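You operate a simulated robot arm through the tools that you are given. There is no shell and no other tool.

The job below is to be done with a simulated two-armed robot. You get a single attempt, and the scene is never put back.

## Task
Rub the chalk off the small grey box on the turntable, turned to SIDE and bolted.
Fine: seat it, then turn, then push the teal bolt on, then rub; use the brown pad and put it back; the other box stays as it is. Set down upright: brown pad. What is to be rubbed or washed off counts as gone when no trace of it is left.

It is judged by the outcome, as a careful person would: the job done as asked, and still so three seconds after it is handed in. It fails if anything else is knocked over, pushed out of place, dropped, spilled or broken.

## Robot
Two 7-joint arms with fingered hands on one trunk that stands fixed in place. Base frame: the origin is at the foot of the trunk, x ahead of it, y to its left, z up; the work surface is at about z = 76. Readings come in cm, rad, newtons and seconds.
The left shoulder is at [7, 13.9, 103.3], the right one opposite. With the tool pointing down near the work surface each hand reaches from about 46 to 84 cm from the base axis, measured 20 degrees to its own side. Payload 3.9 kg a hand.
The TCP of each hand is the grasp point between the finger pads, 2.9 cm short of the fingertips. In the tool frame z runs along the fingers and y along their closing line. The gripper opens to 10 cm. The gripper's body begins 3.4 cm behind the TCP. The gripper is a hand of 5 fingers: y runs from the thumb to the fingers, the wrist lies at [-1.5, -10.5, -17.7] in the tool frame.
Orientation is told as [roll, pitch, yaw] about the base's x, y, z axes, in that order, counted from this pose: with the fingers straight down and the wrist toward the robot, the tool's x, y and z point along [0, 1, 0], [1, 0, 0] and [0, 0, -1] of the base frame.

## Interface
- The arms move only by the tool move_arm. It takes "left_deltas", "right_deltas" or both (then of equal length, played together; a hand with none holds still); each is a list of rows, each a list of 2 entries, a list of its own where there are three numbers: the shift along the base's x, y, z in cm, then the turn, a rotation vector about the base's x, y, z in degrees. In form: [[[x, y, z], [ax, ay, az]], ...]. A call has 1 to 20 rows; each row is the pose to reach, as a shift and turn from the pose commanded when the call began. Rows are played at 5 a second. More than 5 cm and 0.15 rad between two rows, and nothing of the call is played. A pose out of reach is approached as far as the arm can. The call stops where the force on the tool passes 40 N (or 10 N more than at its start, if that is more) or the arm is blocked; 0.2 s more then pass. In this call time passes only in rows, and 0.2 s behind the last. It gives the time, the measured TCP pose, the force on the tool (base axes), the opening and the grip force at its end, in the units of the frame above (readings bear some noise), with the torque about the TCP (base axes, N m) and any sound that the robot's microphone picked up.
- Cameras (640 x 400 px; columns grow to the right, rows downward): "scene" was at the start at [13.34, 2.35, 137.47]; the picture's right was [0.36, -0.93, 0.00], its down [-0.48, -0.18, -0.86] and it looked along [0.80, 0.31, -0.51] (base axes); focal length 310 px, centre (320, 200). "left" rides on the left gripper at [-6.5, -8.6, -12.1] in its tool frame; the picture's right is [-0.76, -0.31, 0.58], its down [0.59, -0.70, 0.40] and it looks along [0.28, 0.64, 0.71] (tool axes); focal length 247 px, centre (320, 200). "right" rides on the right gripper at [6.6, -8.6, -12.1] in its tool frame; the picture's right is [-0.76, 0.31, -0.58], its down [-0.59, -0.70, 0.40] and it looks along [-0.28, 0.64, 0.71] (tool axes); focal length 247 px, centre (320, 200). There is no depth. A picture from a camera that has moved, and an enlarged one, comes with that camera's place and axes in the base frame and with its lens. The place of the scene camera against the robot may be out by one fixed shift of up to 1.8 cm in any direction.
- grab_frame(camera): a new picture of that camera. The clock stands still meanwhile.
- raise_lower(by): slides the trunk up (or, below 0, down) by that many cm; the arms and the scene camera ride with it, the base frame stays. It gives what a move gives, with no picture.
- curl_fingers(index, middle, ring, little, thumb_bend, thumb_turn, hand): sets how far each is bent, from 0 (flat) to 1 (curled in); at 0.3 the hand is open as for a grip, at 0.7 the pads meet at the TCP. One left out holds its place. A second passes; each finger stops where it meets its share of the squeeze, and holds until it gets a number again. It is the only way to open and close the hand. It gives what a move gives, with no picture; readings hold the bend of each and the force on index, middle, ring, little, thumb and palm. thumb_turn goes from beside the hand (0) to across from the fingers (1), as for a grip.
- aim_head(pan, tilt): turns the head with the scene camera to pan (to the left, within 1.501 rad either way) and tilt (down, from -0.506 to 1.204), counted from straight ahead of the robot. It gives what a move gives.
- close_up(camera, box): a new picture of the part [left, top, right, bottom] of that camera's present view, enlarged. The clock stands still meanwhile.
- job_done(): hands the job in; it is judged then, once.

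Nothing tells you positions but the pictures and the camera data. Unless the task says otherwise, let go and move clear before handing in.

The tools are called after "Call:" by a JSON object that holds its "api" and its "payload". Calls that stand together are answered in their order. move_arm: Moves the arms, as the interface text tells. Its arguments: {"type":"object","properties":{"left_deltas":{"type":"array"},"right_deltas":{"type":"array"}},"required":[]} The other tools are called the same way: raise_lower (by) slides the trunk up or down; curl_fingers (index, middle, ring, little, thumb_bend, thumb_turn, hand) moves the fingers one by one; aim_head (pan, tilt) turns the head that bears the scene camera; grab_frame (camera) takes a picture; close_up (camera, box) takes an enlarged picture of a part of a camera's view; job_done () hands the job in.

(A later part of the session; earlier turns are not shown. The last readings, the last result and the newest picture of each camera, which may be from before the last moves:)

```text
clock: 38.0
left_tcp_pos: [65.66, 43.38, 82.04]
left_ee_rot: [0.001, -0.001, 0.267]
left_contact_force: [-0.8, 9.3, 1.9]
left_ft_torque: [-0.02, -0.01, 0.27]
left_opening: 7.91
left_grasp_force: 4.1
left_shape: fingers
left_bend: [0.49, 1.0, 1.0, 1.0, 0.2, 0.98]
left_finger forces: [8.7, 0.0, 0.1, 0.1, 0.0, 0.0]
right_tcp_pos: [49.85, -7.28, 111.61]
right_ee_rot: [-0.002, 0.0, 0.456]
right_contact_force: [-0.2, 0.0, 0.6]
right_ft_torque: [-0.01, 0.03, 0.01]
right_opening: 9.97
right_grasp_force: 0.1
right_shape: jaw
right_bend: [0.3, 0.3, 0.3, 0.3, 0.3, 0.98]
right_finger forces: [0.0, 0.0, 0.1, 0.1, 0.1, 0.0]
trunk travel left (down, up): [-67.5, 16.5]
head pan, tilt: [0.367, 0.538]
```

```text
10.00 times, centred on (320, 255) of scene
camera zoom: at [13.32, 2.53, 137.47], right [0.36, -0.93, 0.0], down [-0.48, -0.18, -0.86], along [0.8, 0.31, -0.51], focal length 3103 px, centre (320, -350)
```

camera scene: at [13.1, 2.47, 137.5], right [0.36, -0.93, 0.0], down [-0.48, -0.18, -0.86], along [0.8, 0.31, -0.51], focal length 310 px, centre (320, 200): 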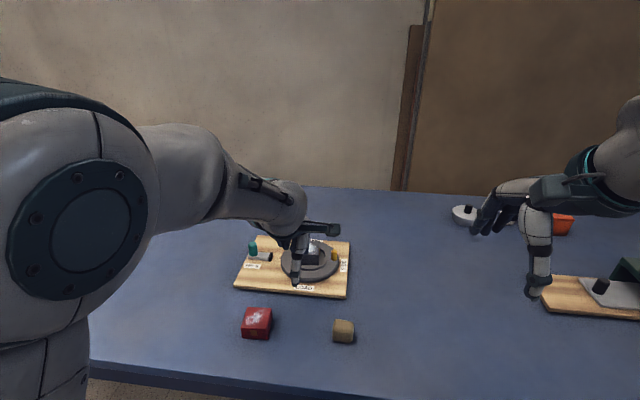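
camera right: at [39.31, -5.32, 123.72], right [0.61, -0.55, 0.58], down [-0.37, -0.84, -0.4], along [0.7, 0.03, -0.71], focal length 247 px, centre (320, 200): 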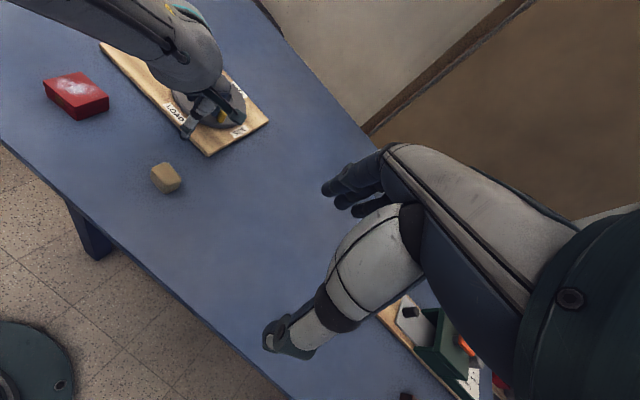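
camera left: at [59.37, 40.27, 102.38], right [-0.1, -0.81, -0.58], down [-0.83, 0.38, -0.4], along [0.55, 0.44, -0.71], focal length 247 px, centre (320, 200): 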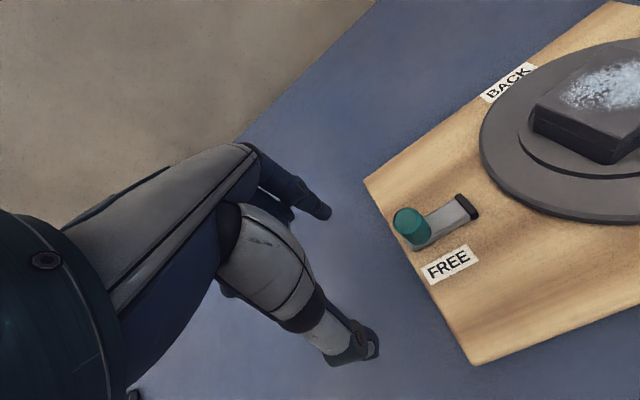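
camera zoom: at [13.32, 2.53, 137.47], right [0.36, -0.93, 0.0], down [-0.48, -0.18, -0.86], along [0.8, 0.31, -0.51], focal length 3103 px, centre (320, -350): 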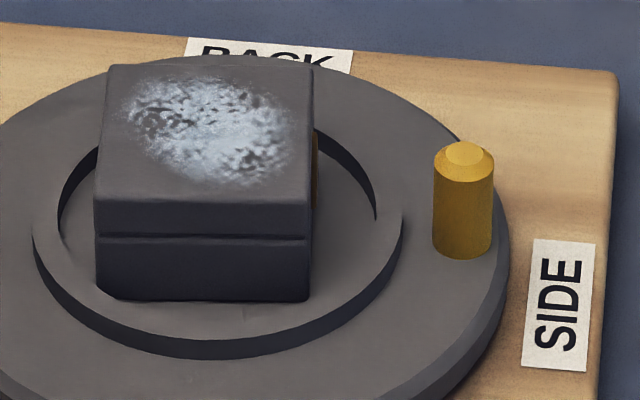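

It looks like a brake-style bolt whose rubber tip presses on the disc rim. I'll push slightly more to be sure that it's fully on.

Call:
{"api": "move_arm", "payload": {"left_deltas": [[[0.05, -0.25, 0], [0, 0, 0]], [[0.1, -0.5, 0], [0, 0, 0]]]}}

Call:
{"api": "close_up", "payload": {"camera": "left", "box": [260, 110, 480, 270]}}

Call:
{"api": "close_up", "payload": {"camera": "scene", "box": [255, 240, 305, 275]}}

Call:
{"api": "close_up", "payload": {"camera": "scene", "box": [290, 235, 350, 275]}}

```text
clock: 38.6
left_tcp_pos: [65.77, 42.91, 82.03]
left_ee_rot: [-0.003, -0.001, 0.267]
left_contact_force: [-3.0, 13.6, 1.4]
left_ft_torque: [-0.13, -0.03, 0.43]
left_opening: 7.89
left_grasp_force: 7.7
left_shape: fingers
left_bend: [0.49, 1.0, 1.0, 1.0, 0.2, 0.98]
left_finger forces: [14.5, 0.1, 0.1, 0.0, 0.0, 0.0]
right_tcp_pos: [49.88, -7.25, 111.65]
right_ee_rot: [-0.001, 0.001, 0.456]
right_contact_force: [1.2, -0.2, 0.1]
right_ft_torque: [-0.01, 0.02, 0.0]
right_opening: 9.99
right_grasp_force: 0.1
right_shape: jaw
right_bend: [0.3, 0.3, 0.3, 0.3, 0.3, 0.98]
right_finger forces: [0.1, 0.0, 0.0, 0.0, 0.0, 0.1]
trunk travel left (down, up): [-67.5, 16.5]
head pan, tilt: [0.367, 0.538]
```

```text
2.50 times, centred on (370, 190) of left
camera zoom: at [59.36, 34.34, 94.04], right [-0.1, -0.81, -0.58], down [-0.83, 0.38, -0.4], along [0.54, 0.44, -0.71], focal length 617 px, centre (195, 225)
```

zoom: 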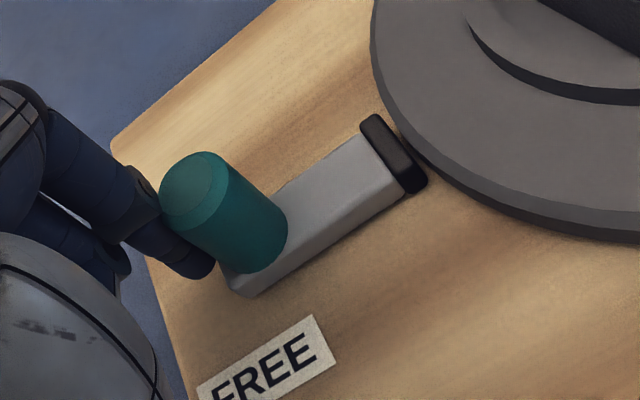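

```text
11.43 times, centred on (280, 258) of scene
camera zoom: at [13.26, 2.59, 137.48], right [0.36, -0.93, 0.0], down [-0.48, -0.19, -0.86], along [0.8, 0.31, -0.51], focal length 3546 px, centre (777, -457)
```

zoom: 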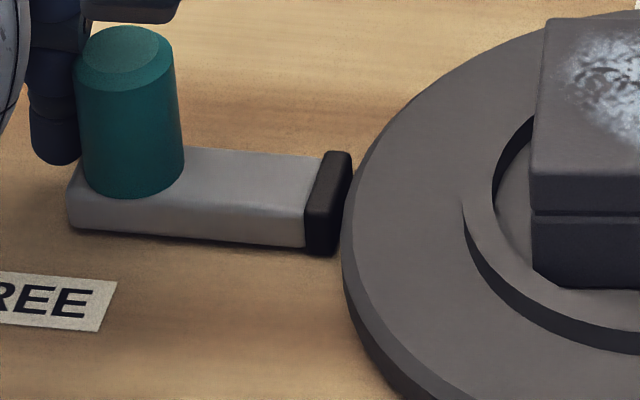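

```text
10.00 times, centred on (320, 255) of scene
camera zoom: at [13.26, 2.59, 137.48], right [0.36, -0.93, 0.0], down [-0.48, -0.19, -0.86], along [0.8, 0.31, -0.51], focal length 3103 px, centre (320, -350)
```

zoom: 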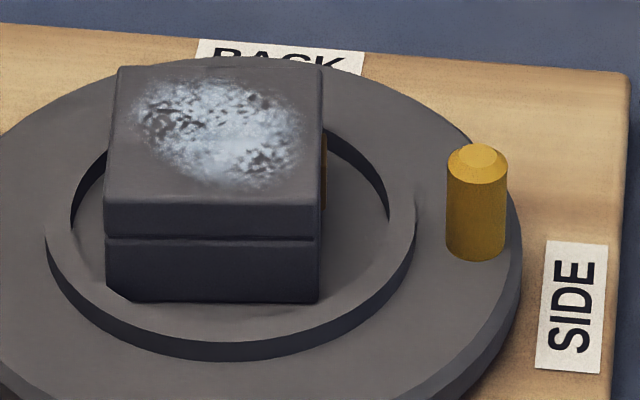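

The bolt has stopped firmly against the rim, and the small image shift is just the trunk flexing under 14 N. I'll back off and lift, then verify everything stayed in place.

Call:
{"api": "move_arm", "payload": {"left_deltas": [[[-0.2, 1.0, 0], [0, 0, 0]], [[-0.4, 2.5, 0], [0, 0, 0]], [[-0.4, 2.5, 3.0], [0, 0, 0]], [[-0.4, 2.5, 7.0], [0, 0, 0]], [[-2.0, 2.5, 10.0], [0, 0, 0]]]}}

Call:
{"api": "close_up", "payload": {"camera": "scene", "box": [230, 225, 360, 305]}}

Call:
{"api": "close_up", "payload": {"camera": "right", "box": [80, 0, 280, 150]}}

Call:
{"api": "grab_frame", "payload": {"camera": "left"}}

```text
clock: 39.8
left_tcp_pos: [63.84, 45.13, 92.12]
left_ee_rot: [0.0, 0.0, 0.266]
left_contact_force: [1.0, -0.2, -0.2]
left_ft_torque: [-0.02, -0.01, -0.01]
left_opening: 7.81
left_grasp_force: 0.1
left_shape: fingers
left_bend: [0.5, 1.0, 1.0, 1.0, 0.2, 0.98]
left_finger forces: [0.1, 0.0, 0.0, 0.0, 0.0, 0.1]
right_tcp_pos: [49.72, -7.52, 111.68]
right_ee_rot: [0.0, -0.002, 0.457]
right_contact_force: [0.4, -1.0, 1.7]
right_ft_torque: [0.01, 0.0, 0.0]
right_opening: 9.97
right_grasp_force: 0.1
right_shape: jaw
right_bend: [0.3, 0.3, 0.3, 0.3, 0.3, 0.98]
right_finger forces: [0.1, 0.0, 0.1, 0.0, 0.1, 0.0]
trunk travel left (down, up): [-67.5, 16.5]
head pan, tilt: [0.367, 0.538]
```

```text
4.92 times, centred on (295, 265) of scene
camera zoom: at [13.17, 2.33, 137.49], right [0.36, -0.93, 0.0], down [-0.48, -0.18, -0.86], along [0.8, 0.31, -0.51], focal length 1528 px, centre (443, -120)
```

zoom: 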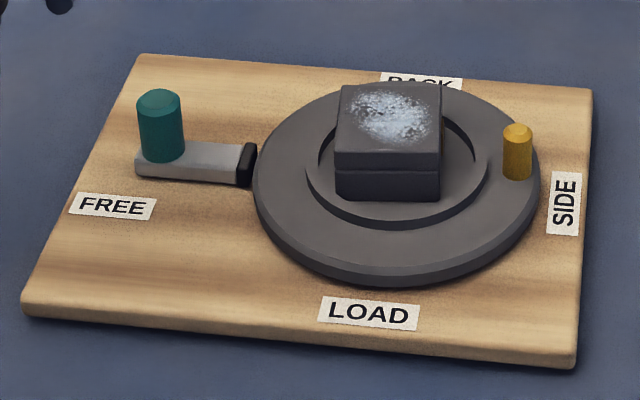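

```text
2.67 times, centred on (180, 75) of right
camera zoom: at [39.13, -5.34, 123.78], right [0.61, -0.55, 0.58], down [-0.37, -0.84, -0.4], along [0.7, 0.03, -0.71], focal length 659 px, centre (693, 533)
```

zoom: 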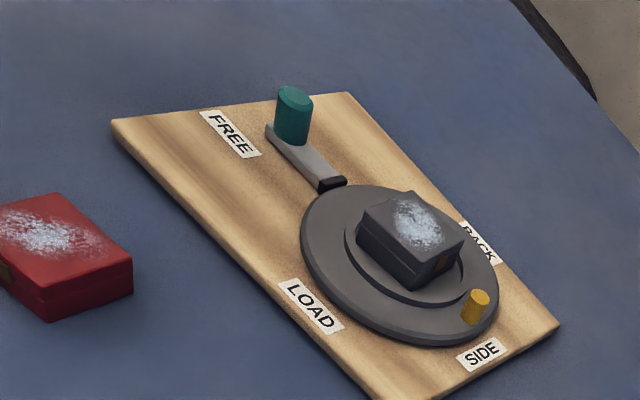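

```text
taken
camera left: at [57.34, 36.56, 104.18], right [-0.1, -0.81, -0.58], down [-0.83, 0.38, -0.4], along [0.55, 0.44, -0.71], focal length 247 px, centre (320, 200)
```

left: 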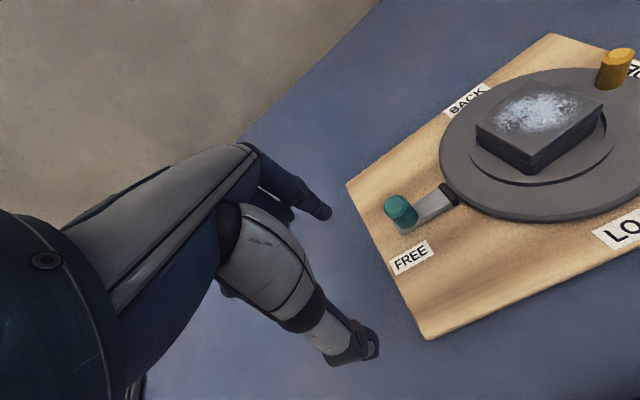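

The bolt stays on and the table still points to SIDE. I'll check whether the board or anything else shifted by comparing with the first pictures.

Call:
{"api": "close_up", "payload": {"camera": "scene", "box": [220, 290, 380, 390]}}

Call:
{"api": "close_up", "payload": {"camera": "scene", "box": [220, 220, 380, 320]}}

Call:
{"api": "grab_frame", "payload": {"camera": "scene"}}

```text
4.00 times, centred on (300, 340) of scene
camera zoom: at [13.17, 2.33, 137.49], right [0.36, -0.93, 0.0], down [-0.48, -0.18, -0.86], along [0.8, 0.31, -0.51], focal length 1241 px, centre (400, -360)
```

zoom: 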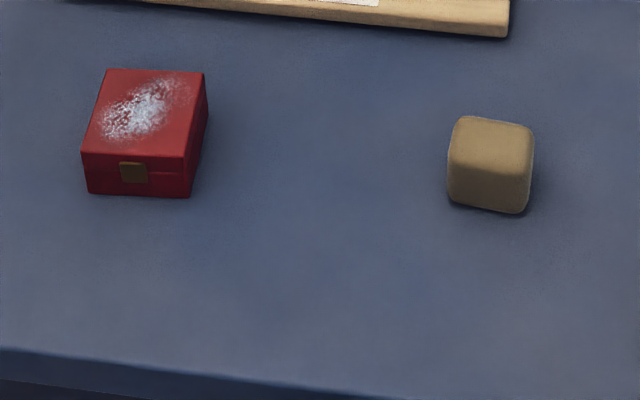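

```text
4.00 times, centred on (300, 270) of scene
camera zoom: at [13.17, 2.33, 137.49], right [0.36, -0.93, 0.0], down [-0.48, -0.18, -0.86], along [0.8, 0.31, -0.51], focal length 1241 px, centre (400, -80)
```

zoom: 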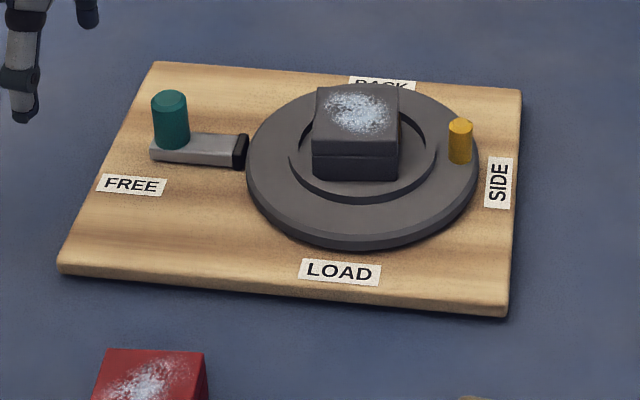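

```text
taken
camera scene: at [13.17, 2.33, 137.49], right [0.36, -0.93, 0.0], down [-0.48, -0.18, -0.86], along [0.8, 0.31, -0.51], focal length 310 px, centre (320, 200)
```

scene: 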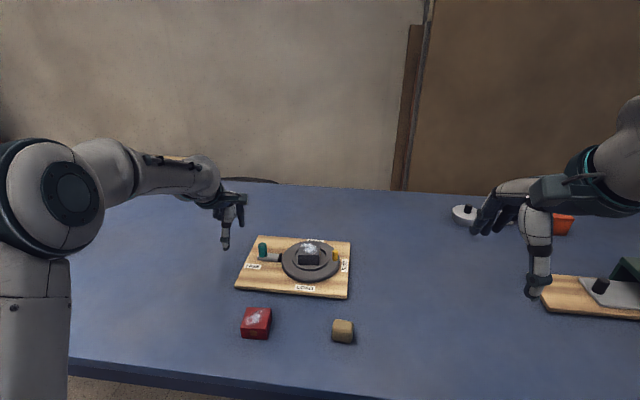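

The board slid by only about 0.35 cm and everything else is unchanged. Next I'll open the left hand and go above the brown pad, moving the right arm a bit further away.

Call:
{"api": "curl_fingers", "payload": {"hand": "left", "index": 0.3, "middle": 0.3, "ring": 0.3, "little": 0.3, "thumb_bend": 0.3}}

Call:
{"api": "move_arm", "payload": {"right_deltas": [[[0.3, -1.5, -0.6], [0, 0, 1.5]], [[0.6, -3.0, -1.2], [0, 0, 3.0]], [[0.9, -4.5, -1.8], [0, 0, 4.5]], [[1.2, -6.0, -2.4], [0, 0, 6.0]], [[1.5, -7.5, -3.0], [0, 0, 7.5]], [[1.8, -9.0, -3.6], [0, 0, 9.0]], [[2.1, -10.5, -4.2], [0, 0, 10.5]], [[2.4, -12.0, -4.8], [0, 0, 12.0]]]}}

Call:
{"api": "grab_frame", "payload": {"camera": "right"}}

Call:
{"api": "grab_frame", "payload": {"camera": "scene"}}

```text
clock: 40.8
left_tcp_pos: [63.9, 45.21, 92.02]
left_ee_rot: [0.0, 0.002, 0.265]
left_contact_force: [-0.2, -0.8, 0.2]
left_ft_torque: [0.03, -0.01, -0.01]
left_opening: 9.87
left_grasp_force: 0.0
left_shape: fingers
left_bend: [0.3, 0.3, 0.3, 0.3, 0.3, 0.98]
left_finger forces: [0.1, 0.0, 0.0, 0.0, 0.1, 0.0]
right_tcp_pos: [49.78, -7.55, 111.7]
right_ee_rot: [0.0, 0.0, 0.455]
right_contact_force: [0.3, -0.3, -0.3]
right_ft_torque: [0.04, 0.0, 0.0]
right_opening: 9.98
right_grasp_force: 0.0
right_shape: jaw
right_bend: [0.3, 0.3, 0.3, 0.3, 0.3, 0.98]
right_finger forces: [0.1, 0.0, 0.0, 0.1, 0.1, 0.0]
trunk travel left (down, up): [-67.5, 16.5]
head pan, tilt: [0.367, 0.538]
```

```text
clock: 42.6
left_tcp_pos: [64.3, 44.99, 92.01]
left_ee_rot: [0.004, 0.001, 0.263]
left_contact_force: [1.0, 0.2, 0.2]
left_ft_torque: [0.0, 0.02, 0.01]
left_opening: 9.84
left_grasp_force: 0.1
left_shape: fingers
left_bend: [0.3, 0.3, 0.3, 0.3, 0.3, 0.98]
left_finger forces: [0.1, 0.0, 0.0, 0.0, 0.1, 0.1]
right_tcp_pos: [51.2, -12.39, 101.11]
right_ee_rot: [0.058, -0.025, 0.515]
right_contact_force: [0.2, 1.2, -0.9]
right_ft_torque: [0.05, 0.02, -0.03]
right_opening: 9.99
right_grasp_force: 0.1
right_shape: jaw
right_bend: [0.3, 0.3, 0.3, 0.3, 0.3, 0.98]
right_finger forces: [0.1, 0.1, 0.0, 0.1, 0.0, 0.1]
right hand out of reach, approached as far as the arm can: row 1, 2, 3, 4, 5, 6, 7, 8
trunk travel left (down, up): [-67.5, 16.5]
head pan, tilt: [0.367, 0.538]
```

```text
taken
camera right: at [40.48, -11.6, 113.52], right [0.64, -0.54, 0.54], down [-0.32, -0.83, -0.45], along [0.69, 0.12, -0.71], focal length 247 px, centre (320, 200)
```

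right: 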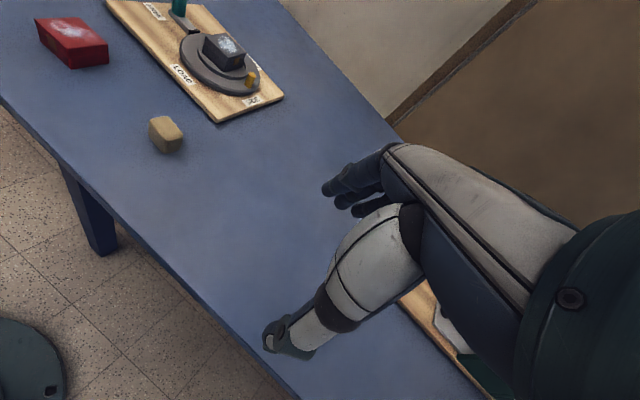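

```text
taken
camera scene: at [13.67, 2.09, 137.45], right [0.36, -0.93, 0.0], down [-0.48, -0.18, -0.86], along [0.8, 0.31, -0.51], focal length 310 px, centre (320, 200)
```

scene: 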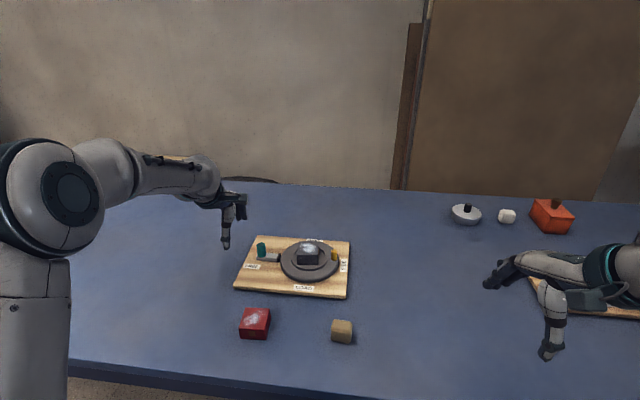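

The right hand is at (51, -12, 101), clear of the pad. Now I'll move the left hand above the brown pad.

Call:
{"api": "move_arm", "payload": {"left_deltas": [[[-1.14, -3.9, 0], [0, 0, 0]], [[-2.28, -7.8, 0], [0, 0, 0]], [[-3.42, -11.7, 0], [0, 0, 0]], [[-4.56, -15.6, 0], [0, 0, 0]], [[-5.7, -19.5, 0], [0, 0, 0]], [[-6.84, -23.4, 0], [0, 0, 0]], [[-7.98, -27.3, 0], [0, 0, 0]], [[-9.1, -31.2, -1.0], [0, 0, 0]], [[-9.1, -31.2, -2.0], [0, 0, 0]], [[-9.1, -31.2, -2.0], [0, 0, 0]]]}}

Call:
{"api": "grab_frame", "payload": {"camera": "left"}}

Call:
{"api": "close_up", "payload": {"camera": "left", "box": [330, 180, 490, 320]}}

Call:
{"api": "close_up", "payload": {"camera": "right", "box": [110, 70, 230, 180]}}

Call:
{"api": "close_up", "payload": {"camera": "scene", "box": [270, 280, 400, 380]}}

```text
clock: 44.8
left_tcp_pos: [54.77, 13.76, 90.45]
left_ee_rot: [-0.023, 0.002, 0.269]
left_contact_force: [-0.2, -0.3, 0.6]
left_ft_torque: [0.05, 0.01, -0.02]
left_opening: 9.88
left_grasp_force: 0.1
left_shape: fingers
left_bend: [0.3, 0.3, 0.3, 0.3, 0.3, 0.98]
left_finger forces: [0.1, 0.0, 0.0, 0.0, 0.0, 0.1]
right_tcp_pos: [50.89, -12.15, 101.38]
right_ee_rot: [0.059, -0.024, 0.516]
right_contact_force: [0.3, -0.1, 0.5]
right_ft_torque: [0.02, -0.02, 0.0]
right_opening: 9.97
right_grasp_force: 0.1
right_shape: jaw
right_bend: [0.3, 0.3, 0.3, 0.3, 0.3, 0.98]
right_finger forces: [0.1, 0.1, 0.0, 0.1, 0.1, 0.0]
trunk travel left (down, up): [-67.5, 16.5]
head pan, tilt: [0.367, 0.538]
```

```text
taken
camera left: at [48.35, 5.44, 102.6], right [-0.09, -0.82, -0.56], down [-0.83, 0.37, -0.41], along [0.55, 0.43, -0.72], focal length 247 px, centre (320, 200)
```

left: 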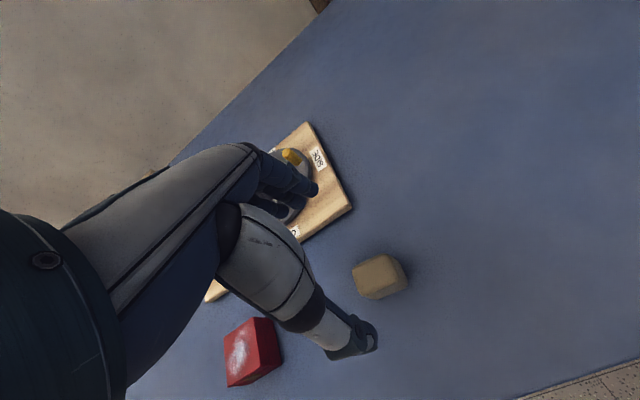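

```text
2.86 times, centred on (410, 250) of left
camera zoom: at [48.35, 5.44, 102.6], right [-0.09, -0.82, -0.56], down [-0.83, 0.37, -0.41], along [0.55, 0.43, -0.72], focal length 706 px, centre (63, 57)
```

zoom: 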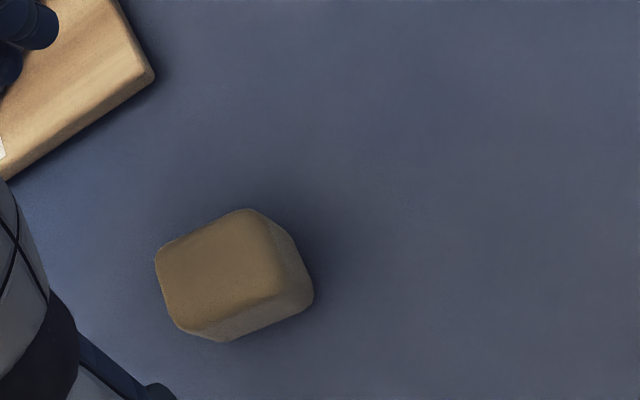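

```text
3.64 times, centred on (170, 125) of right
camera zoom: at [40.2, -11.41, 113.66], right [0.64, -0.54, 0.54], down [-0.32, -0.83, -0.45], along [0.69, 0.11, -0.71], focal length 898 px, centre (866, 473)
```

zoom: 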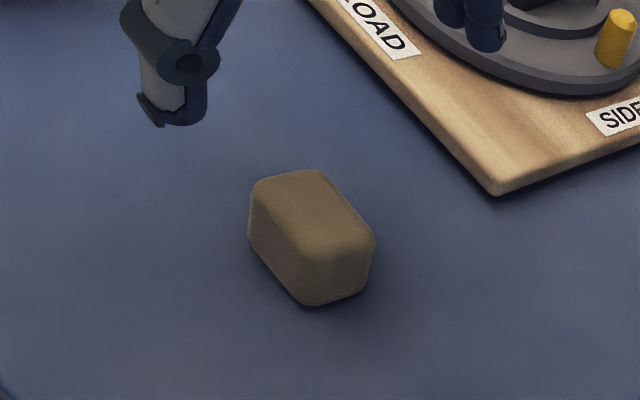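

```text
4.00 times, centred on (335, 330) of scene
camera zoom: at [13.31, 2.28, 137.48], right [0.36, -0.93, 0.0], down [-0.48, -0.18, -0.86], along [0.8, 0.31, -0.51], focal length 1241 px, centre (260, -320)
```

zoom: 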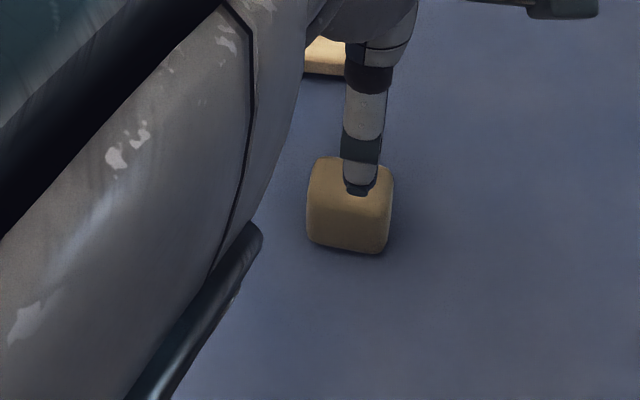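

The pad is about 3.2 x 4.2 x 3.3 cm at (55.1, 14.1), yawed about 12°. The thumb opposes the middle finger, so I'll centre the pad between index and middle and descend around it.

Call:
{"api": "move_arm", "payload": {"left_deltas": [[[0.5, -0.35, -2.5], [0, 0, 0]], [[0.5, -0.35, -5.0], [0, 0, 0]], [[0.5, -0.35, -5.0], [0, 0, 0]]]}}

Call:
{"api": "close_up", "payload": {"camera": "left", "box": [300, 180, 460, 340]}}

Call:
{"api": "close_up", "payload": {"camera": "right", "box": [110, 70, 230, 180]}}

```text
clock: 45.6
left_tcp_pos: [55.85, 13.56, 86.22]
left_ee_rot: [-0.055, -0.004, 0.283]
left_contact_force: [-0.1, -0.4, 0.2]
left_ft_torque: [-0.01, 0.01, 0.01]
left_opening: 9.86
left_grasp_force: 0.1
left_shape: fingers
left_bend: [0.3, 0.3, 0.3, 0.3, 0.3, 0.98]
left_finger forces: [0.0, 0.0, 0.1, 0.1, 0.1, 0.0]
right_tcp_pos: [50.89, -12.14, 101.42]
right_ee_rot: [0.057, -0.026, 0.515]
right_contact_force: [0.8, 0.5, 0.5]
right_ft_torque: [-0.02, -0.01, 0.02]
right_opening: 9.97
right_grasp_force: 0.1
right_shape: jaw
right_bend: [0.3, 0.3, 0.3, 0.3, 0.3, 0.98]
right_finger forces: [0.0, 0.0, 0.0, 0.0, 0.0, 0.0]
trunk travel left (down, up): [-67.5, 16.5]
head pan, tilt: [0.367, 0.538]
```

```text
2.50 times, centred on (380, 260) of left
camera zoom: at [49.22, 5.45, 98.6], right [-0.07, -0.84, -0.54], down [-0.83, 0.35, -0.43], along [0.55, 0.41, -0.72], focal length 617 px, centre (170, 50)
```

zoom: 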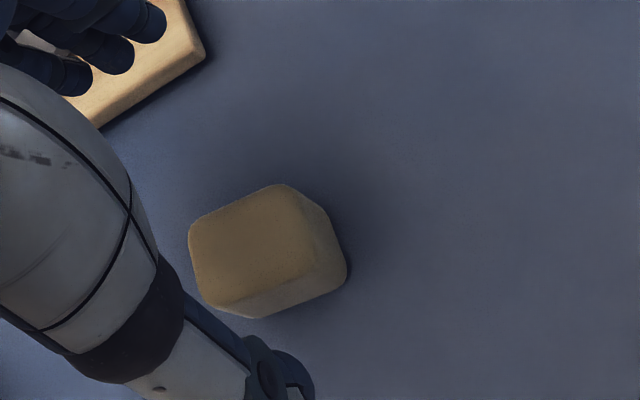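

```text
3.64 times, centred on (170, 125) of right
camera zoom: at [40.18, -11.36, 113.67], right [0.64, -0.54, 0.54], down [-0.32, -0.83, -0.45], along [0.69, 0.11, -0.71], focal length 898 px, centre (866, 473)
```

zoom: 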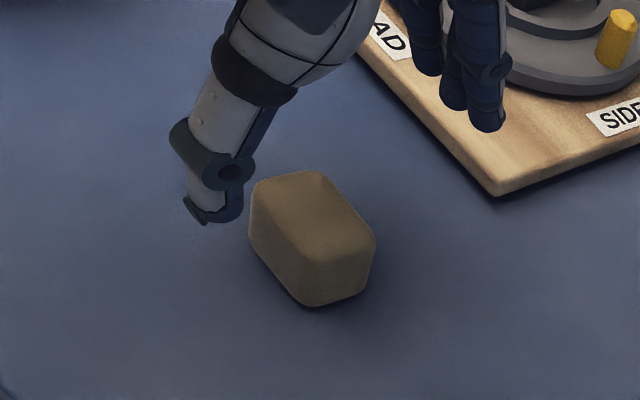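

The hand shows a small roll drift (-0.055 rad) here. I'll hold a moment to see whether it settles.

Call:
{"api": "move_arm", "payload": {"left_deltas": [[[0, 0, 0], [0, 0, 0]], [[0, 0, 0], [0, 0, 0]], [[0, 0, 0], [0, 0, 0]], [[0, 0, 0], [0, 0, 0]], [[0, 0, 0], [0, 0, 0]]]}}

Call:
{"api": "grab_frame", "payload": {"camera": "scene"}}

```text
clock: 46.8
left_tcp_pos: [55.6, 13.72, 85.87]
left_ee_rot: [-0.052, 0.006, 0.287]
left_contact_force: [-0.1, 0.3, -0.6]
left_ft_torque: [0.03, -0.02, 0.01]
left_opening: 9.88
left_grasp_force: 0.0
left_shape: fingers
left_bend: [0.3, 0.3, 0.3, 0.3, 0.3, 0.98]
left_finger forces: [0.1, 0.0, 0.0, 0.0, 0.1, 0.0]
right_tcp_pos: [50.91, -12.16, 101.24]
right_ee_rot: [0.056, -0.026, 0.514]
right_contact_force: [-0.1, -0.1, -0.5]
right_ft_torque: [-0.01, 0.0, -0.03]
right_opening: 9.99
right_grasp_force: 0.1
right_shape: jaw
right_bend: [0.3, 0.3, 0.3, 0.3, 0.3, 0.98]
right_finger forces: [0.0, 0.0, 0.1, 0.1, 0.0, 0.0]
trunk travel left (down, up): [-67.5, 16.5]
head pan, tilt: [0.367, 0.538]
```

```text
taken
camera scene: at [13.35, 2.35, 137.47], right [0.36, -0.93, 0.0], down [-0.48, -0.18, -0.86], along [0.8, 0.31, -0.51], focal length 310 px, centre (320, 200)
```

scene: 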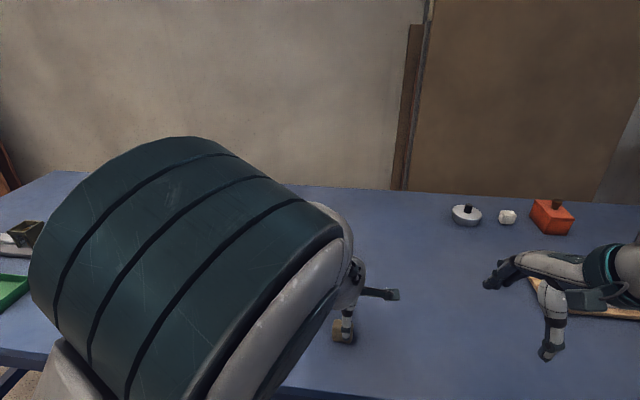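

I'll continue down to grasp height while correcting the tilt back toward vertical.

Call:
{"api": "move_arm", "payload": {"left_deltas": [[[-0.1, -0.1, -1.5], [1, 0, -0.4]], [[-0.2, -0.2, -3.0], [2, 0, -0.8]], [[-0.3, -0.3, -4.0], [3, 0, -1.2]], [[-0.3, -0.3, -4.0], [3, 0, -1.2]], [[-0.3, -0.3, -4.0], [3, 0, -1.2]]]}}

Call:
{"api": "close_up", "payload": {"camera": "left", "box": [280, 160, 440, 340]}}

Call:
{"api": "close_up", "payload": {"camera": "right", "box": [110, 70, 230, 180]}}

```text
clock: 48.0
left_tcp_pos: [55.65, 13.49, 82.43]
left_ee_rot: [-0.02, -0.013, 0.279]
left_contact_force: [0.2, -0.3, 0.1]
left_ft_torque: [-0.02, 0.0, 0.02]
left_opening: 9.88
left_grasp_force: 0.1
left_shape: fingers
left_bend: [0.3, 0.3, 0.3, 0.3, 0.3, 0.98]
left_finger forces: [0.0, 0.1, 0.0, 0.0, 0.0, 0.1]
right_tcp_pos: [50.93, -12.17, 101.42]
right_ee_rot: [0.057, -0.026, 0.514]
right_contact_force: [0.7, -0.3, -0.4]
right_ft_torque: [0.0, 0.04, 0.01]
right_opening: 10.0
right_grasp_force: 0.1
right_shape: jaw
right_bend: [0.3, 0.3, 0.3, 0.3, 0.3, 0.98]
right_finger forces: [0.0, 0.0, 0.0, 0.0, 0.0, 0.0]
trunk travel left (down, up): [-67.5, 16.5]
head pan, tilt: [0.367, 0.538]
```

```text
2.22 times, centred on (360, 250) of left
camera zoom: at [49.08, 4.95, 94.44], right [-0.08, -0.82, -0.57], down [-0.83, 0.37, -0.42], along [0.55, 0.44, -0.71], focal length 549 px, centre (231, 89)
```

zoom: 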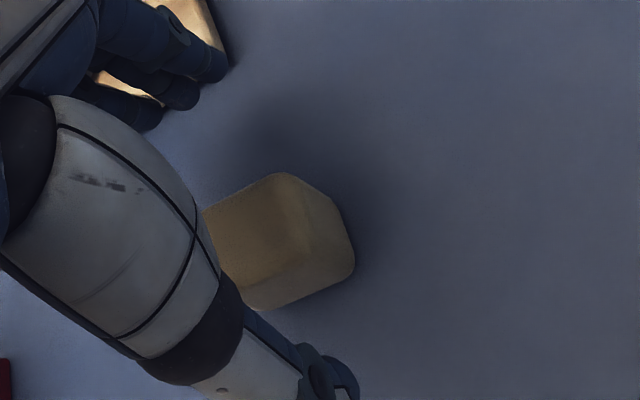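

```text
3.64 times, centred on (170, 125) of right
camera zoom: at [40.22, -11.35, 113.66], right [0.64, -0.54, 0.54], down [-0.32, -0.83, -0.45], along [0.69, 0.11, -0.71], focal length 898 px, centre (866, 473)
```

zoom: 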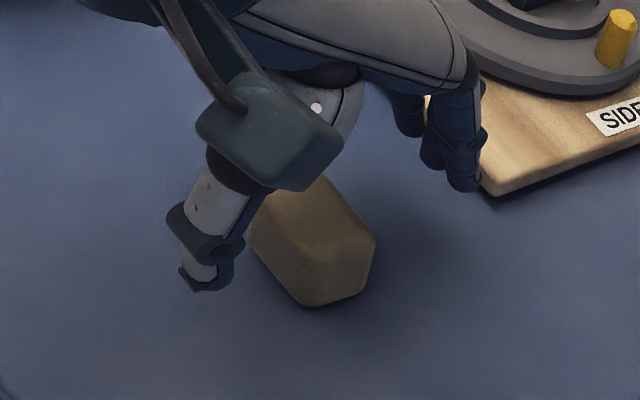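

The pad is well placed between the thumb and the fingers. I'll lower the last 2 cm.

Call:
{"api": "move_arm", "payload": {"left_deltas": [[[-0.2, 0, -1.0], [0.6, 0.4, 0]], [[-0.35, 0, -2.0], [1.1, 0.7, 0]], [[-0.35, 0, -2.0], [1.1, 0.7, 0]]]}}

Call:
{"api": "close_up", "payload": {"camera": "left", "box": [260, 160, 420, 360]}}

Call:
{"api": "close_up", "payload": {"camera": "right", "box": [110, 70, 230, 180]}}

```text
clock: 48.8
left_tcp_pos: [55.31, 13.5, 80.31]
left_ee_rot: [0.0, -0.002, 0.286]
left_contact_force: [0.1, -0.2, 0.5]
left_ft_torque: [0.02, -0.01, 0.0]
left_opening: 9.85
left_grasp_force: 0.1
left_shape: fingers
left_bend: [0.3, 0.3, 0.3, 0.3, 0.3, 0.98]
left_finger forces: [0.1, 0.0, 0.1, 0.0, 0.0, 0.1]
right_tcp_pos: [50.79, -12.21, 101.38]
right_ee_rot: [0.056, -0.026, 0.515]
right_contact_force: [0.3, -0.3, 0.2]
right_ft_torque: [0.01, 0.0, 0.02]
right_opening: 10.0
right_grasp_force: 0.0
right_shape: jaw
right_bend: [0.3, 0.3, 0.3, 0.3, 0.3, 0.98]
right_finger forces: [0.0, 0.1, 0.0, 0.0, 0.0, 0.0]
trunk travel left (down, up): [-67.5, 16.5]
head pan, tilt: [0.367, 0.538]
```

```text
2.00 times, centred on (340, 260) of left
camera zoom: at [48.92, 4.82, 92.24], right [-0.08, -0.81, -0.58], down [-0.84, 0.37, -0.4], along [0.54, 0.45, -0.71], focal length 494 px, centre (280, 80)
```

zoom: 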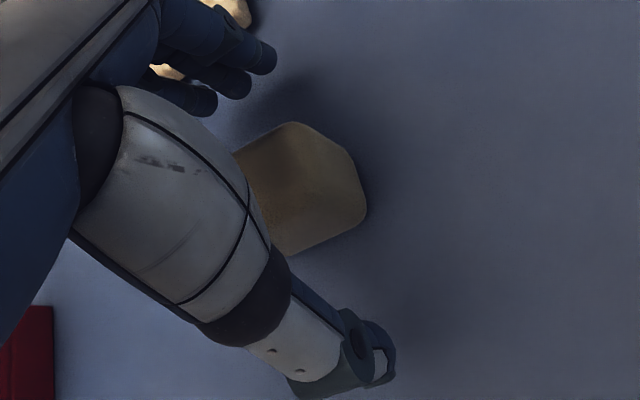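

```text
3.64 times, centred on (170, 125) of right
camera zoom: at [40.2, -11.36, 113.67], right [0.64, -0.54, 0.54], down [-0.32, -0.83, -0.45], along [0.69, 0.11, -0.71], focal length 898 px, centre (866, 473)
```

zoom: 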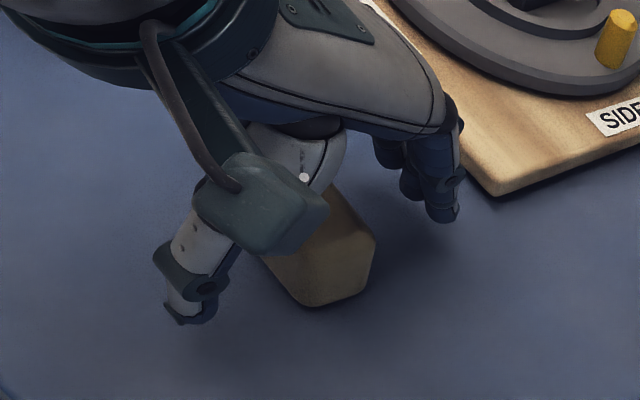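

The hand is upright and around the pad. I'll close gently in stages.

Call:
{"api": "curl_fingers", "payload": {"hand": "left", "index": 0.54, "middle": 0.54, "ring": 0.54, "little": 0.54, "thumb_bend": 0.54}}

Call:
{"api": "close_up", "payload": {"camera": "left", "box": [260, 160, 420, 360]}}

Call:
{"api": "close_up", "payload": {"camera": "right", "box": [110, 70, 230, 180]}}

```text
clock: 49.8
left_tcp_pos: [55.12, 13.79, 79.85]
left_ee_rot: [0.003, 0.005, 0.29]
left_contact_force: [0.4, -0.4, -0.2]
left_ft_torque: [0.0, -0.02, 0.02]
left_opening: 4.08
left_grasp_force: 0.1
left_shape: fingers
left_bend: [0.54, 0.54, 0.54, 0.54, 0.54, 0.98]
left_finger forces: [0.0, 0.0, 0.1, 0.0, 0.0, 0.0]
right_tcp_pos: [50.85, -12.11, 101.42]
right_ee_rot: [0.054, -0.025, 0.515]
right_contact_force: [-0.6, 0.7, -0.3]
right_ft_torque: [0.0, 0.03, -0.02]
right_opening: 9.98
right_grasp_force: 0.0
right_shape: jaw
right_bend: [0.3, 0.3, 0.3, 0.3, 0.3, 0.98]
right_finger forces: [0.0, 0.1, 0.1, 0.1, 0.1, 0.0]
trunk travel left (down, up): [-67.5, 16.5]
head pan, tilt: [0.367, 0.538]
```

```text
2.00 times, centred on (340, 260) of left
camera zoom: at [48.9, 5.02, 91.88], right [-0.08, -0.81, -0.58], down [-0.84, 0.36, -0.39], along [0.53, 0.46, -0.72], focal length 494 px, centre (280, 80)
```

zoom: 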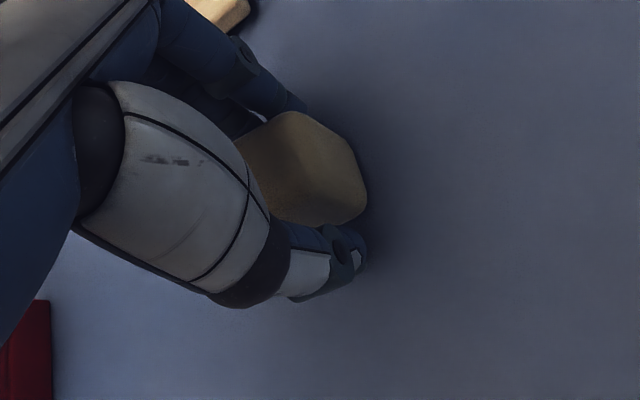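

```text
3.64 times, centred on (170, 125) of right
camera zoom: at [40.22, -11.35, 113.66], right [0.64, -0.54, 0.54], down [-0.32, -0.83, -0.45], along [0.69, 0.11, -0.71], focal length 898 px, centre (866, 473)
```

zoom: 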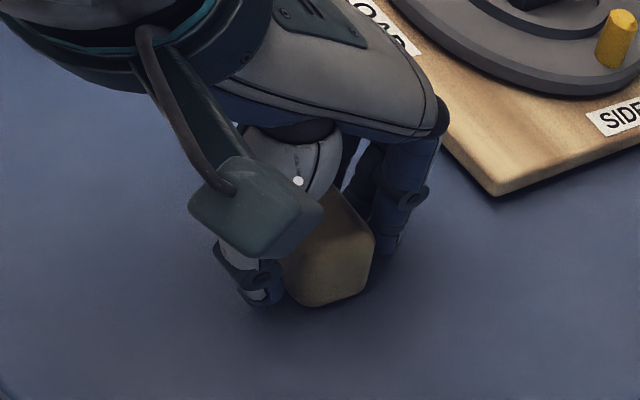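

There's no contact yet at a 4.1 cm opening. I'll close further, with the fingers position-limited and the thumb squeezing.

Call:
{"api": "curl_fingers", "payload": {"hand": "left", "index": 0.6, "middle": 0.6, "ring": 0.6, "little": 0.56, "thumb_bend": 0.66}}

Call:
{"api": "close_up", "payload": {"camera": "left", "box": [260, 160, 420, 360]}}

Call:
{"api": "close_up", "payload": {"camera": "right", "box": [110, 70, 230, 180]}}

```text
clock: 50.8
left_tcp_pos: [54.93, 13.7, 79.76]
left_ee_rot: [0.004, 0.007, 0.291]
left_contact_force: [0.4, 0.1, 6.6]
left_ft_torque: [0.0, -0.02, 0.01]
left_opening: 2.83
left_grasp_force: 5.1
left_shape: fingers
left_bend: [0.58, 0.58, 0.6, 0.56, 0.63, 0.97]
left_finger forces: [3.2, 2.5, 0.4, 0.0, 4.5, 0.0]
right_tcp_pos: [50.84, -12.24, 101.39]
right_ee_rot: [0.055, -0.025, 0.515]
right_contact_force: [0.4, 0.4, -0.5]
right_ft_torque: [0.01, 0.01, 0.01]
right_opening: 9.99
right_grasp_force: 0.1
right_shape: jaw
right_bend: [0.3, 0.3, 0.3, 0.3, 0.3, 0.98]
right_finger forces: [0.0, 0.0, 0.0, 0.0, 0.1, 0.0]
trunk travel left (down, up): [-67.5, 16.5]
head pan, tilt: [0.367, 0.538]
```

```text
2.00 times, centred on (340, 260) of left
camera zoom: at [48.84, 5.03, 91.74], right [-0.08, -0.81, -0.58], down [-0.85, 0.36, -0.39], along [0.53, 0.46, -0.72], focal length 494 px, centre (280, 80)
```

zoom: 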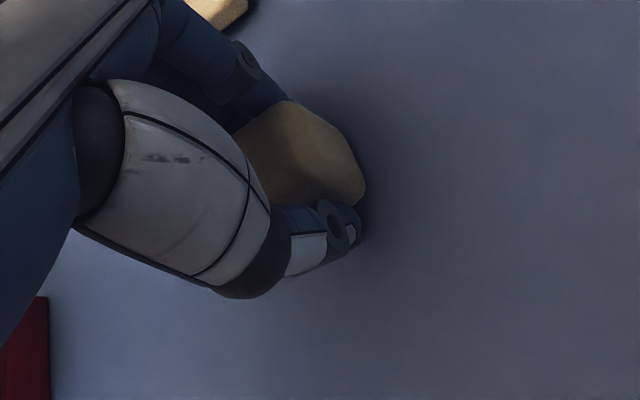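

```text
3.64 times, centred on (170, 125) of right
camera zoom: at [40.16, -11.37, 113.69], right [0.64, -0.54, 0.54], down [-0.32, -0.83, -0.45], along [0.69, 0.11, -0.71], focal length 898 px, centre (866, 473)
```

zoom: 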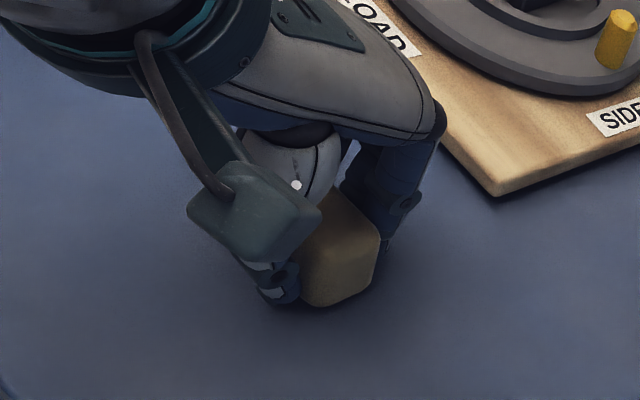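

The pad is in a light grip (5 N), with some downward press. I'll tighten a bit, then raise slightly.

Call:
{"api": "curl_fingers", "payload": {"hand": "left", "index": 0.66, "middle": 0.66, "ring": 0.64, "little": 0.56, "thumb_bend": 0.7}}

Call:
{"api": "move_arm", "payload": {"left_deltas": [[[0, 0, 0.5], [0, 0, 0]], [[0, 0, 1.5], [0, 0, 0]], [[0, 0, 3.0], [0, 0, 0]]]}}

Call:
{"api": "close_up", "payload": {"camera": "left", "box": [260, 160, 420, 360]}}

Call:
{"api": "close_up", "payload": {"camera": "right", "box": [110, 70, 230, 180]}}

```text
clock: 51.8
left_tcp_pos: [54.9, 13.86, 79.68]
left_ee_rot: [0.006, 0.009, 0.29]
left_contact_force: [4.0, 2.9, 11.2]
left_ft_torque: [-0.01, -0.04, -0.03]
left_opening: 2.71
left_grasp_force: 11.9
left_shape: fingers
left_bend: [0.6, 0.61, 0.63, 0.56, 0.64, 0.96]
left_finger forces: [7.8, 5.5, 1.6, 0.0, 8.9, 0.1]
right_tcp_pos: [50.76, -12.11, 101.5]
right_ee_rot: [0.056, -0.028, 0.513]
right_contact_force: [0.1, -0.2, -1.2]
right_ft_torque: [0.02, 0.03, -0.01]
right_opening: 10.0
right_grasp_force: 0.1
right_shape: jaw
right_bend: [0.3, 0.3, 0.3, 0.3, 0.3, 0.98]
right_finger forces: [0.1, 0.0, 0.0, 0.0, 0.1, 0.1]
trunk travel left (down, up): [-67.5, 16.5]
head pan, tilt: [0.367, 0.538]
```

```text
clock: 52.6
left_tcp_pos: [54.55, 13.51, 82.27]
left_ee_rot: [0.056, -0.002, 0.257]
left_contact_force: [-0.2, -0.1, 0.4]
left_ft_torque: [0.02, -0.03, 0.0]
left_opening: 2.71
left_grasp_force: 9.7
left_shape: fingers
left_bend: [0.6, 0.62, 0.64, 0.56, 0.64, 0.96]
left_finger forces: [5.3, 3.9, 1.7, 0.1, 8.7, 0.1]
right_tcp_pos: [50.82, -12.21, 101.35]
right_ee_rot: [0.059, -0.026, 0.515]
right_contact_force: [-1.0, -0.3, 0.2]
right_ft_torque: [0.01, 0.01, -0.04]
right_opening: 9.97
right_grasp_force: 0.0
right_shape: jaw
right_bend: [0.3, 0.3, 0.3, 0.3, 0.3, 0.98]
right_finger forces: [0.0, 0.0, 0.0, 0.1, 0.0, 0.1]
trunk travel left (down, up): [-67.5, 16.5]
head pan, tilt: [0.367, 0.538]
```

```text
2.00 times, centred on (340, 260) of left
camera zoom: at [48.29, 4.39, 93.72], right [-0.11, -0.78, -0.62], down [-0.84, 0.41, -0.37], along [0.54, 0.48, -0.7], focal length 494 px, centre (280, 80)
```

zoom: 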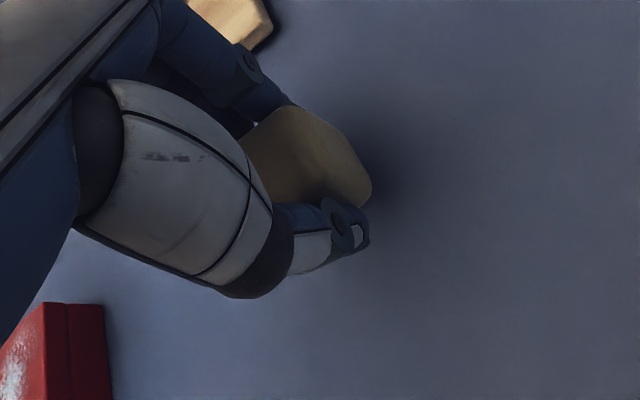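

```text
3.64 times, centred on (170, 125) of right
camera zoom: at [40.16, -11.43, 113.67], right [0.64, -0.54, 0.54], down [-0.32, -0.83, -0.45], along [0.69, 0.11, -0.71], focal length 898 px, centre (866, 473)
```

zoom: 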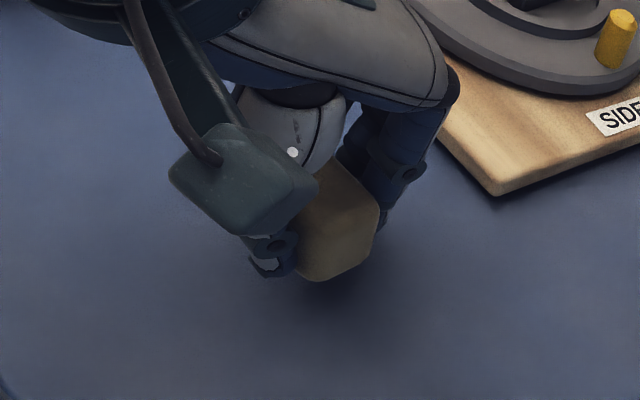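

The pad is held and lifted. I'll raise it and carry it over toward the box at a safe height, correcting the slight roll.

Call:
{"api": "move_arm", "payload": {"left_deltas": [[[0, 0.5, 3.0], [-1, 0, 0]], [[0, 1.0, 6.0], [-2, 0, 0]], [[1.0, 2.0, 9.0], [-3, 0, 0]], [[4.0, 4.5, 10.5], [-3, 0, 0]], [[7.0, 7.0, 11.0], [-3, 0, 0]], [[10.0, 9.5, 11.0], [-3, 0, 0]], [[13.0, 12.0, 11.0], [-3, 0, 0]], [[16.0, 14.0, 11.0], [-3, 0, 0]], [[16.0, 14.0, 11.0], [-3, 0, 0]]]}}

Call:
{"api": "grab_frame", "payload": {"camera": "left"}}

Call:
{"api": "close_up", "payload": {"camera": "right", "box": [140, 0, 300, 130]}}

Call:
{"api": "close_up", "payload": {"camera": "scene", "box": [220, 195, 380, 305]}}

```text
clock: 54.6
left_tcp_pos: [70.29, 27.26, 93.04]
left_ee_rot: [0.021, 0.005, 0.243]
left_contact_force: [0.2, 0.2, -0.5]
left_ft_torque: [0.02, 0.01, -0.04]
left_opening: 2.71
left_grasp_force: 9.4
left_shape: fingers
left_bend: [0.6, 0.62, 0.64, 0.56, 0.64, 0.96]
left_finger forces: [5.3, 3.7, 1.6, 0.1, 8.5, 0.0]
right_tcp_pos: [50.84, -12.32, 101.42]
right_ee_rot: [0.055, -0.025, 0.515]
right_contact_force: [-0.5, 0.0, 0.6]
right_ft_torque: [0.0, -0.03, 0.0]
right_opening: 9.97
right_grasp_force: 0.0
right_shape: jaw
right_bend: [0.3, 0.3, 0.3, 0.3, 0.3, 0.98]
right_finger forces: [0.0, 0.0, 0.0, 0.0, 0.1, 0.0]
trunk travel left (down, up): [-67.5, 16.5]
head pan, tilt: [0.367, 0.538]
```

```text
taken
camera left: at [63.83, 18.65, 104.99], right [-0.12, -0.8, -0.59], down [-0.83, 0.41, -0.38], along [0.55, 0.44, -0.71], focal length 247 px, centre (320, 200)
```

left: 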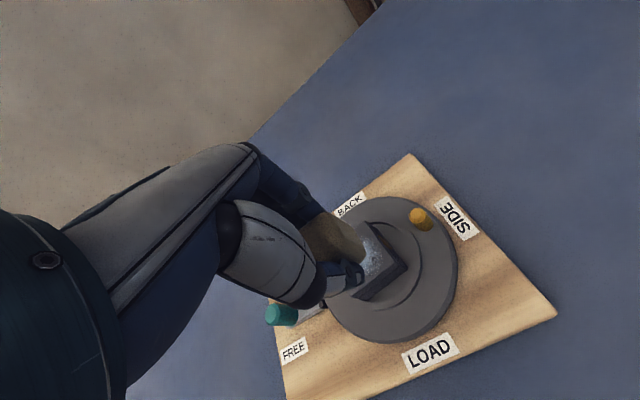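

```text
3.08 times, centred on (220, 65) of right
camera zoom: at [40.15, -11.38, 113.68], right [0.64, -0.54, 0.54], down [-0.32, -0.83, -0.45], along [0.69, 0.11, -0.71], focal length 760 px, centre (628, 615)
```

zoom: 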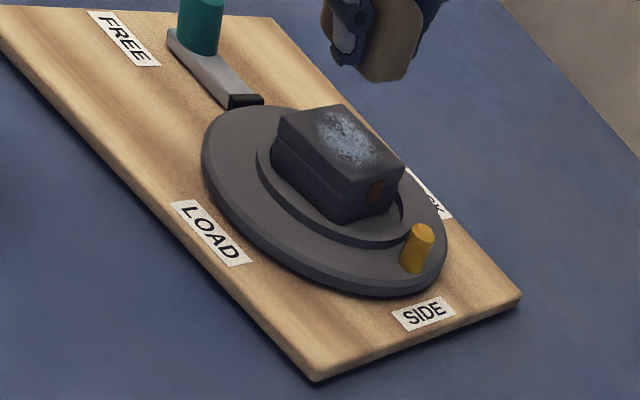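

```text
3.64 times, centred on (300, 250) of scene
camera zoom: at [13.26, 2.31, 137.49], right [0.36, -0.93, 0.0], down [-0.48, -0.18, -0.86], along [0.8, 0.31, -0.51], focal length 1128 px, centre (393, 18)
```

zoom: 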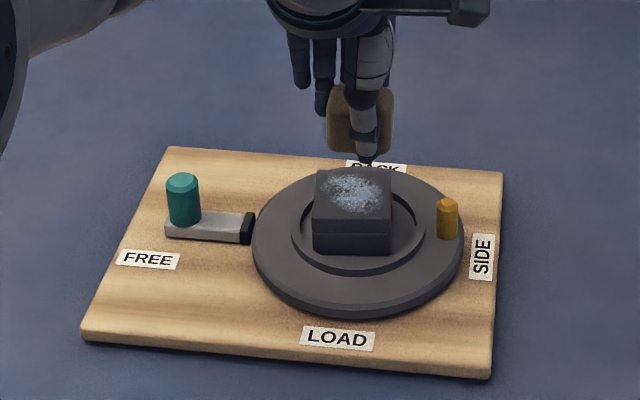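

I need to check how far the pad's bottom extends below the fingertips.

Call:
{"api": "close_up", "payload": {"camera": "scene", "box": [285, 200, 345, 260]}}

Call:
{"api": "close_up", "payload": {"camera": "right", "box": [200, 0, 260, 50]}}

Call:
{"api": "close_up", "payload": {"camera": "left", "box": [270, 170, 430, 310]}}

```text
6.67 times, centred on (315, 230) of scene
camera zoom: at [13.26, 2.31, 137.49], right [0.36, -0.93, 0.0], down [-0.48, -0.18, -0.86], along [0.8, 0.31, -0.51], focal length 2069 px, centre (353, 0)
```

zoom: 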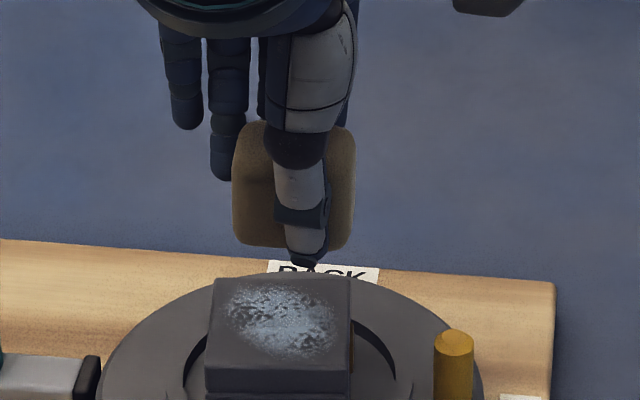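

```text
8.00 times, centred on (230, 25) of right
camera zoom: at [40.15, -11.38, 113.68], right [0.64, -0.54, 0.54], down [-0.32, -0.83, -0.45], along [0.69, 0.11, -0.71], focal length 1976 px, centre (1040, 1600)
```

zoom: 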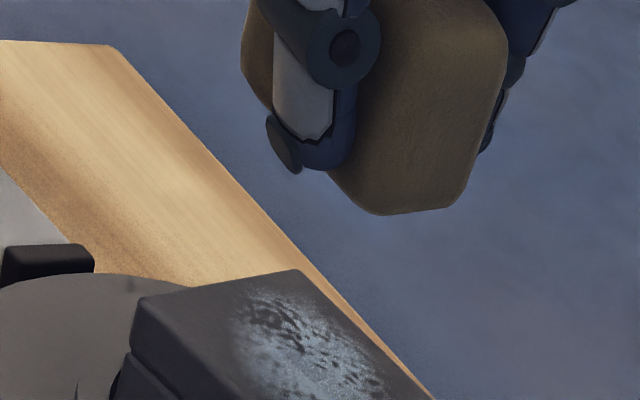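

```text
2.86 times, centred on (350, 240) of left
camera zoom: at [63.83, 18.65, 104.99], right [-0.12, -0.8, -0.59], down [-0.83, 0.41, -0.38], along [0.55, 0.44, -0.71], focal length 706 px, centre (234, 86)
```

zoom: 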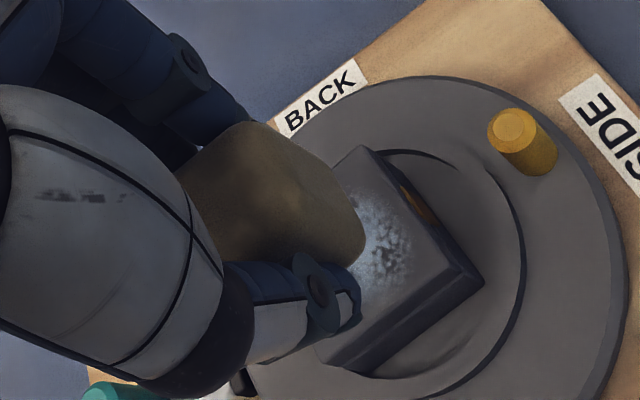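

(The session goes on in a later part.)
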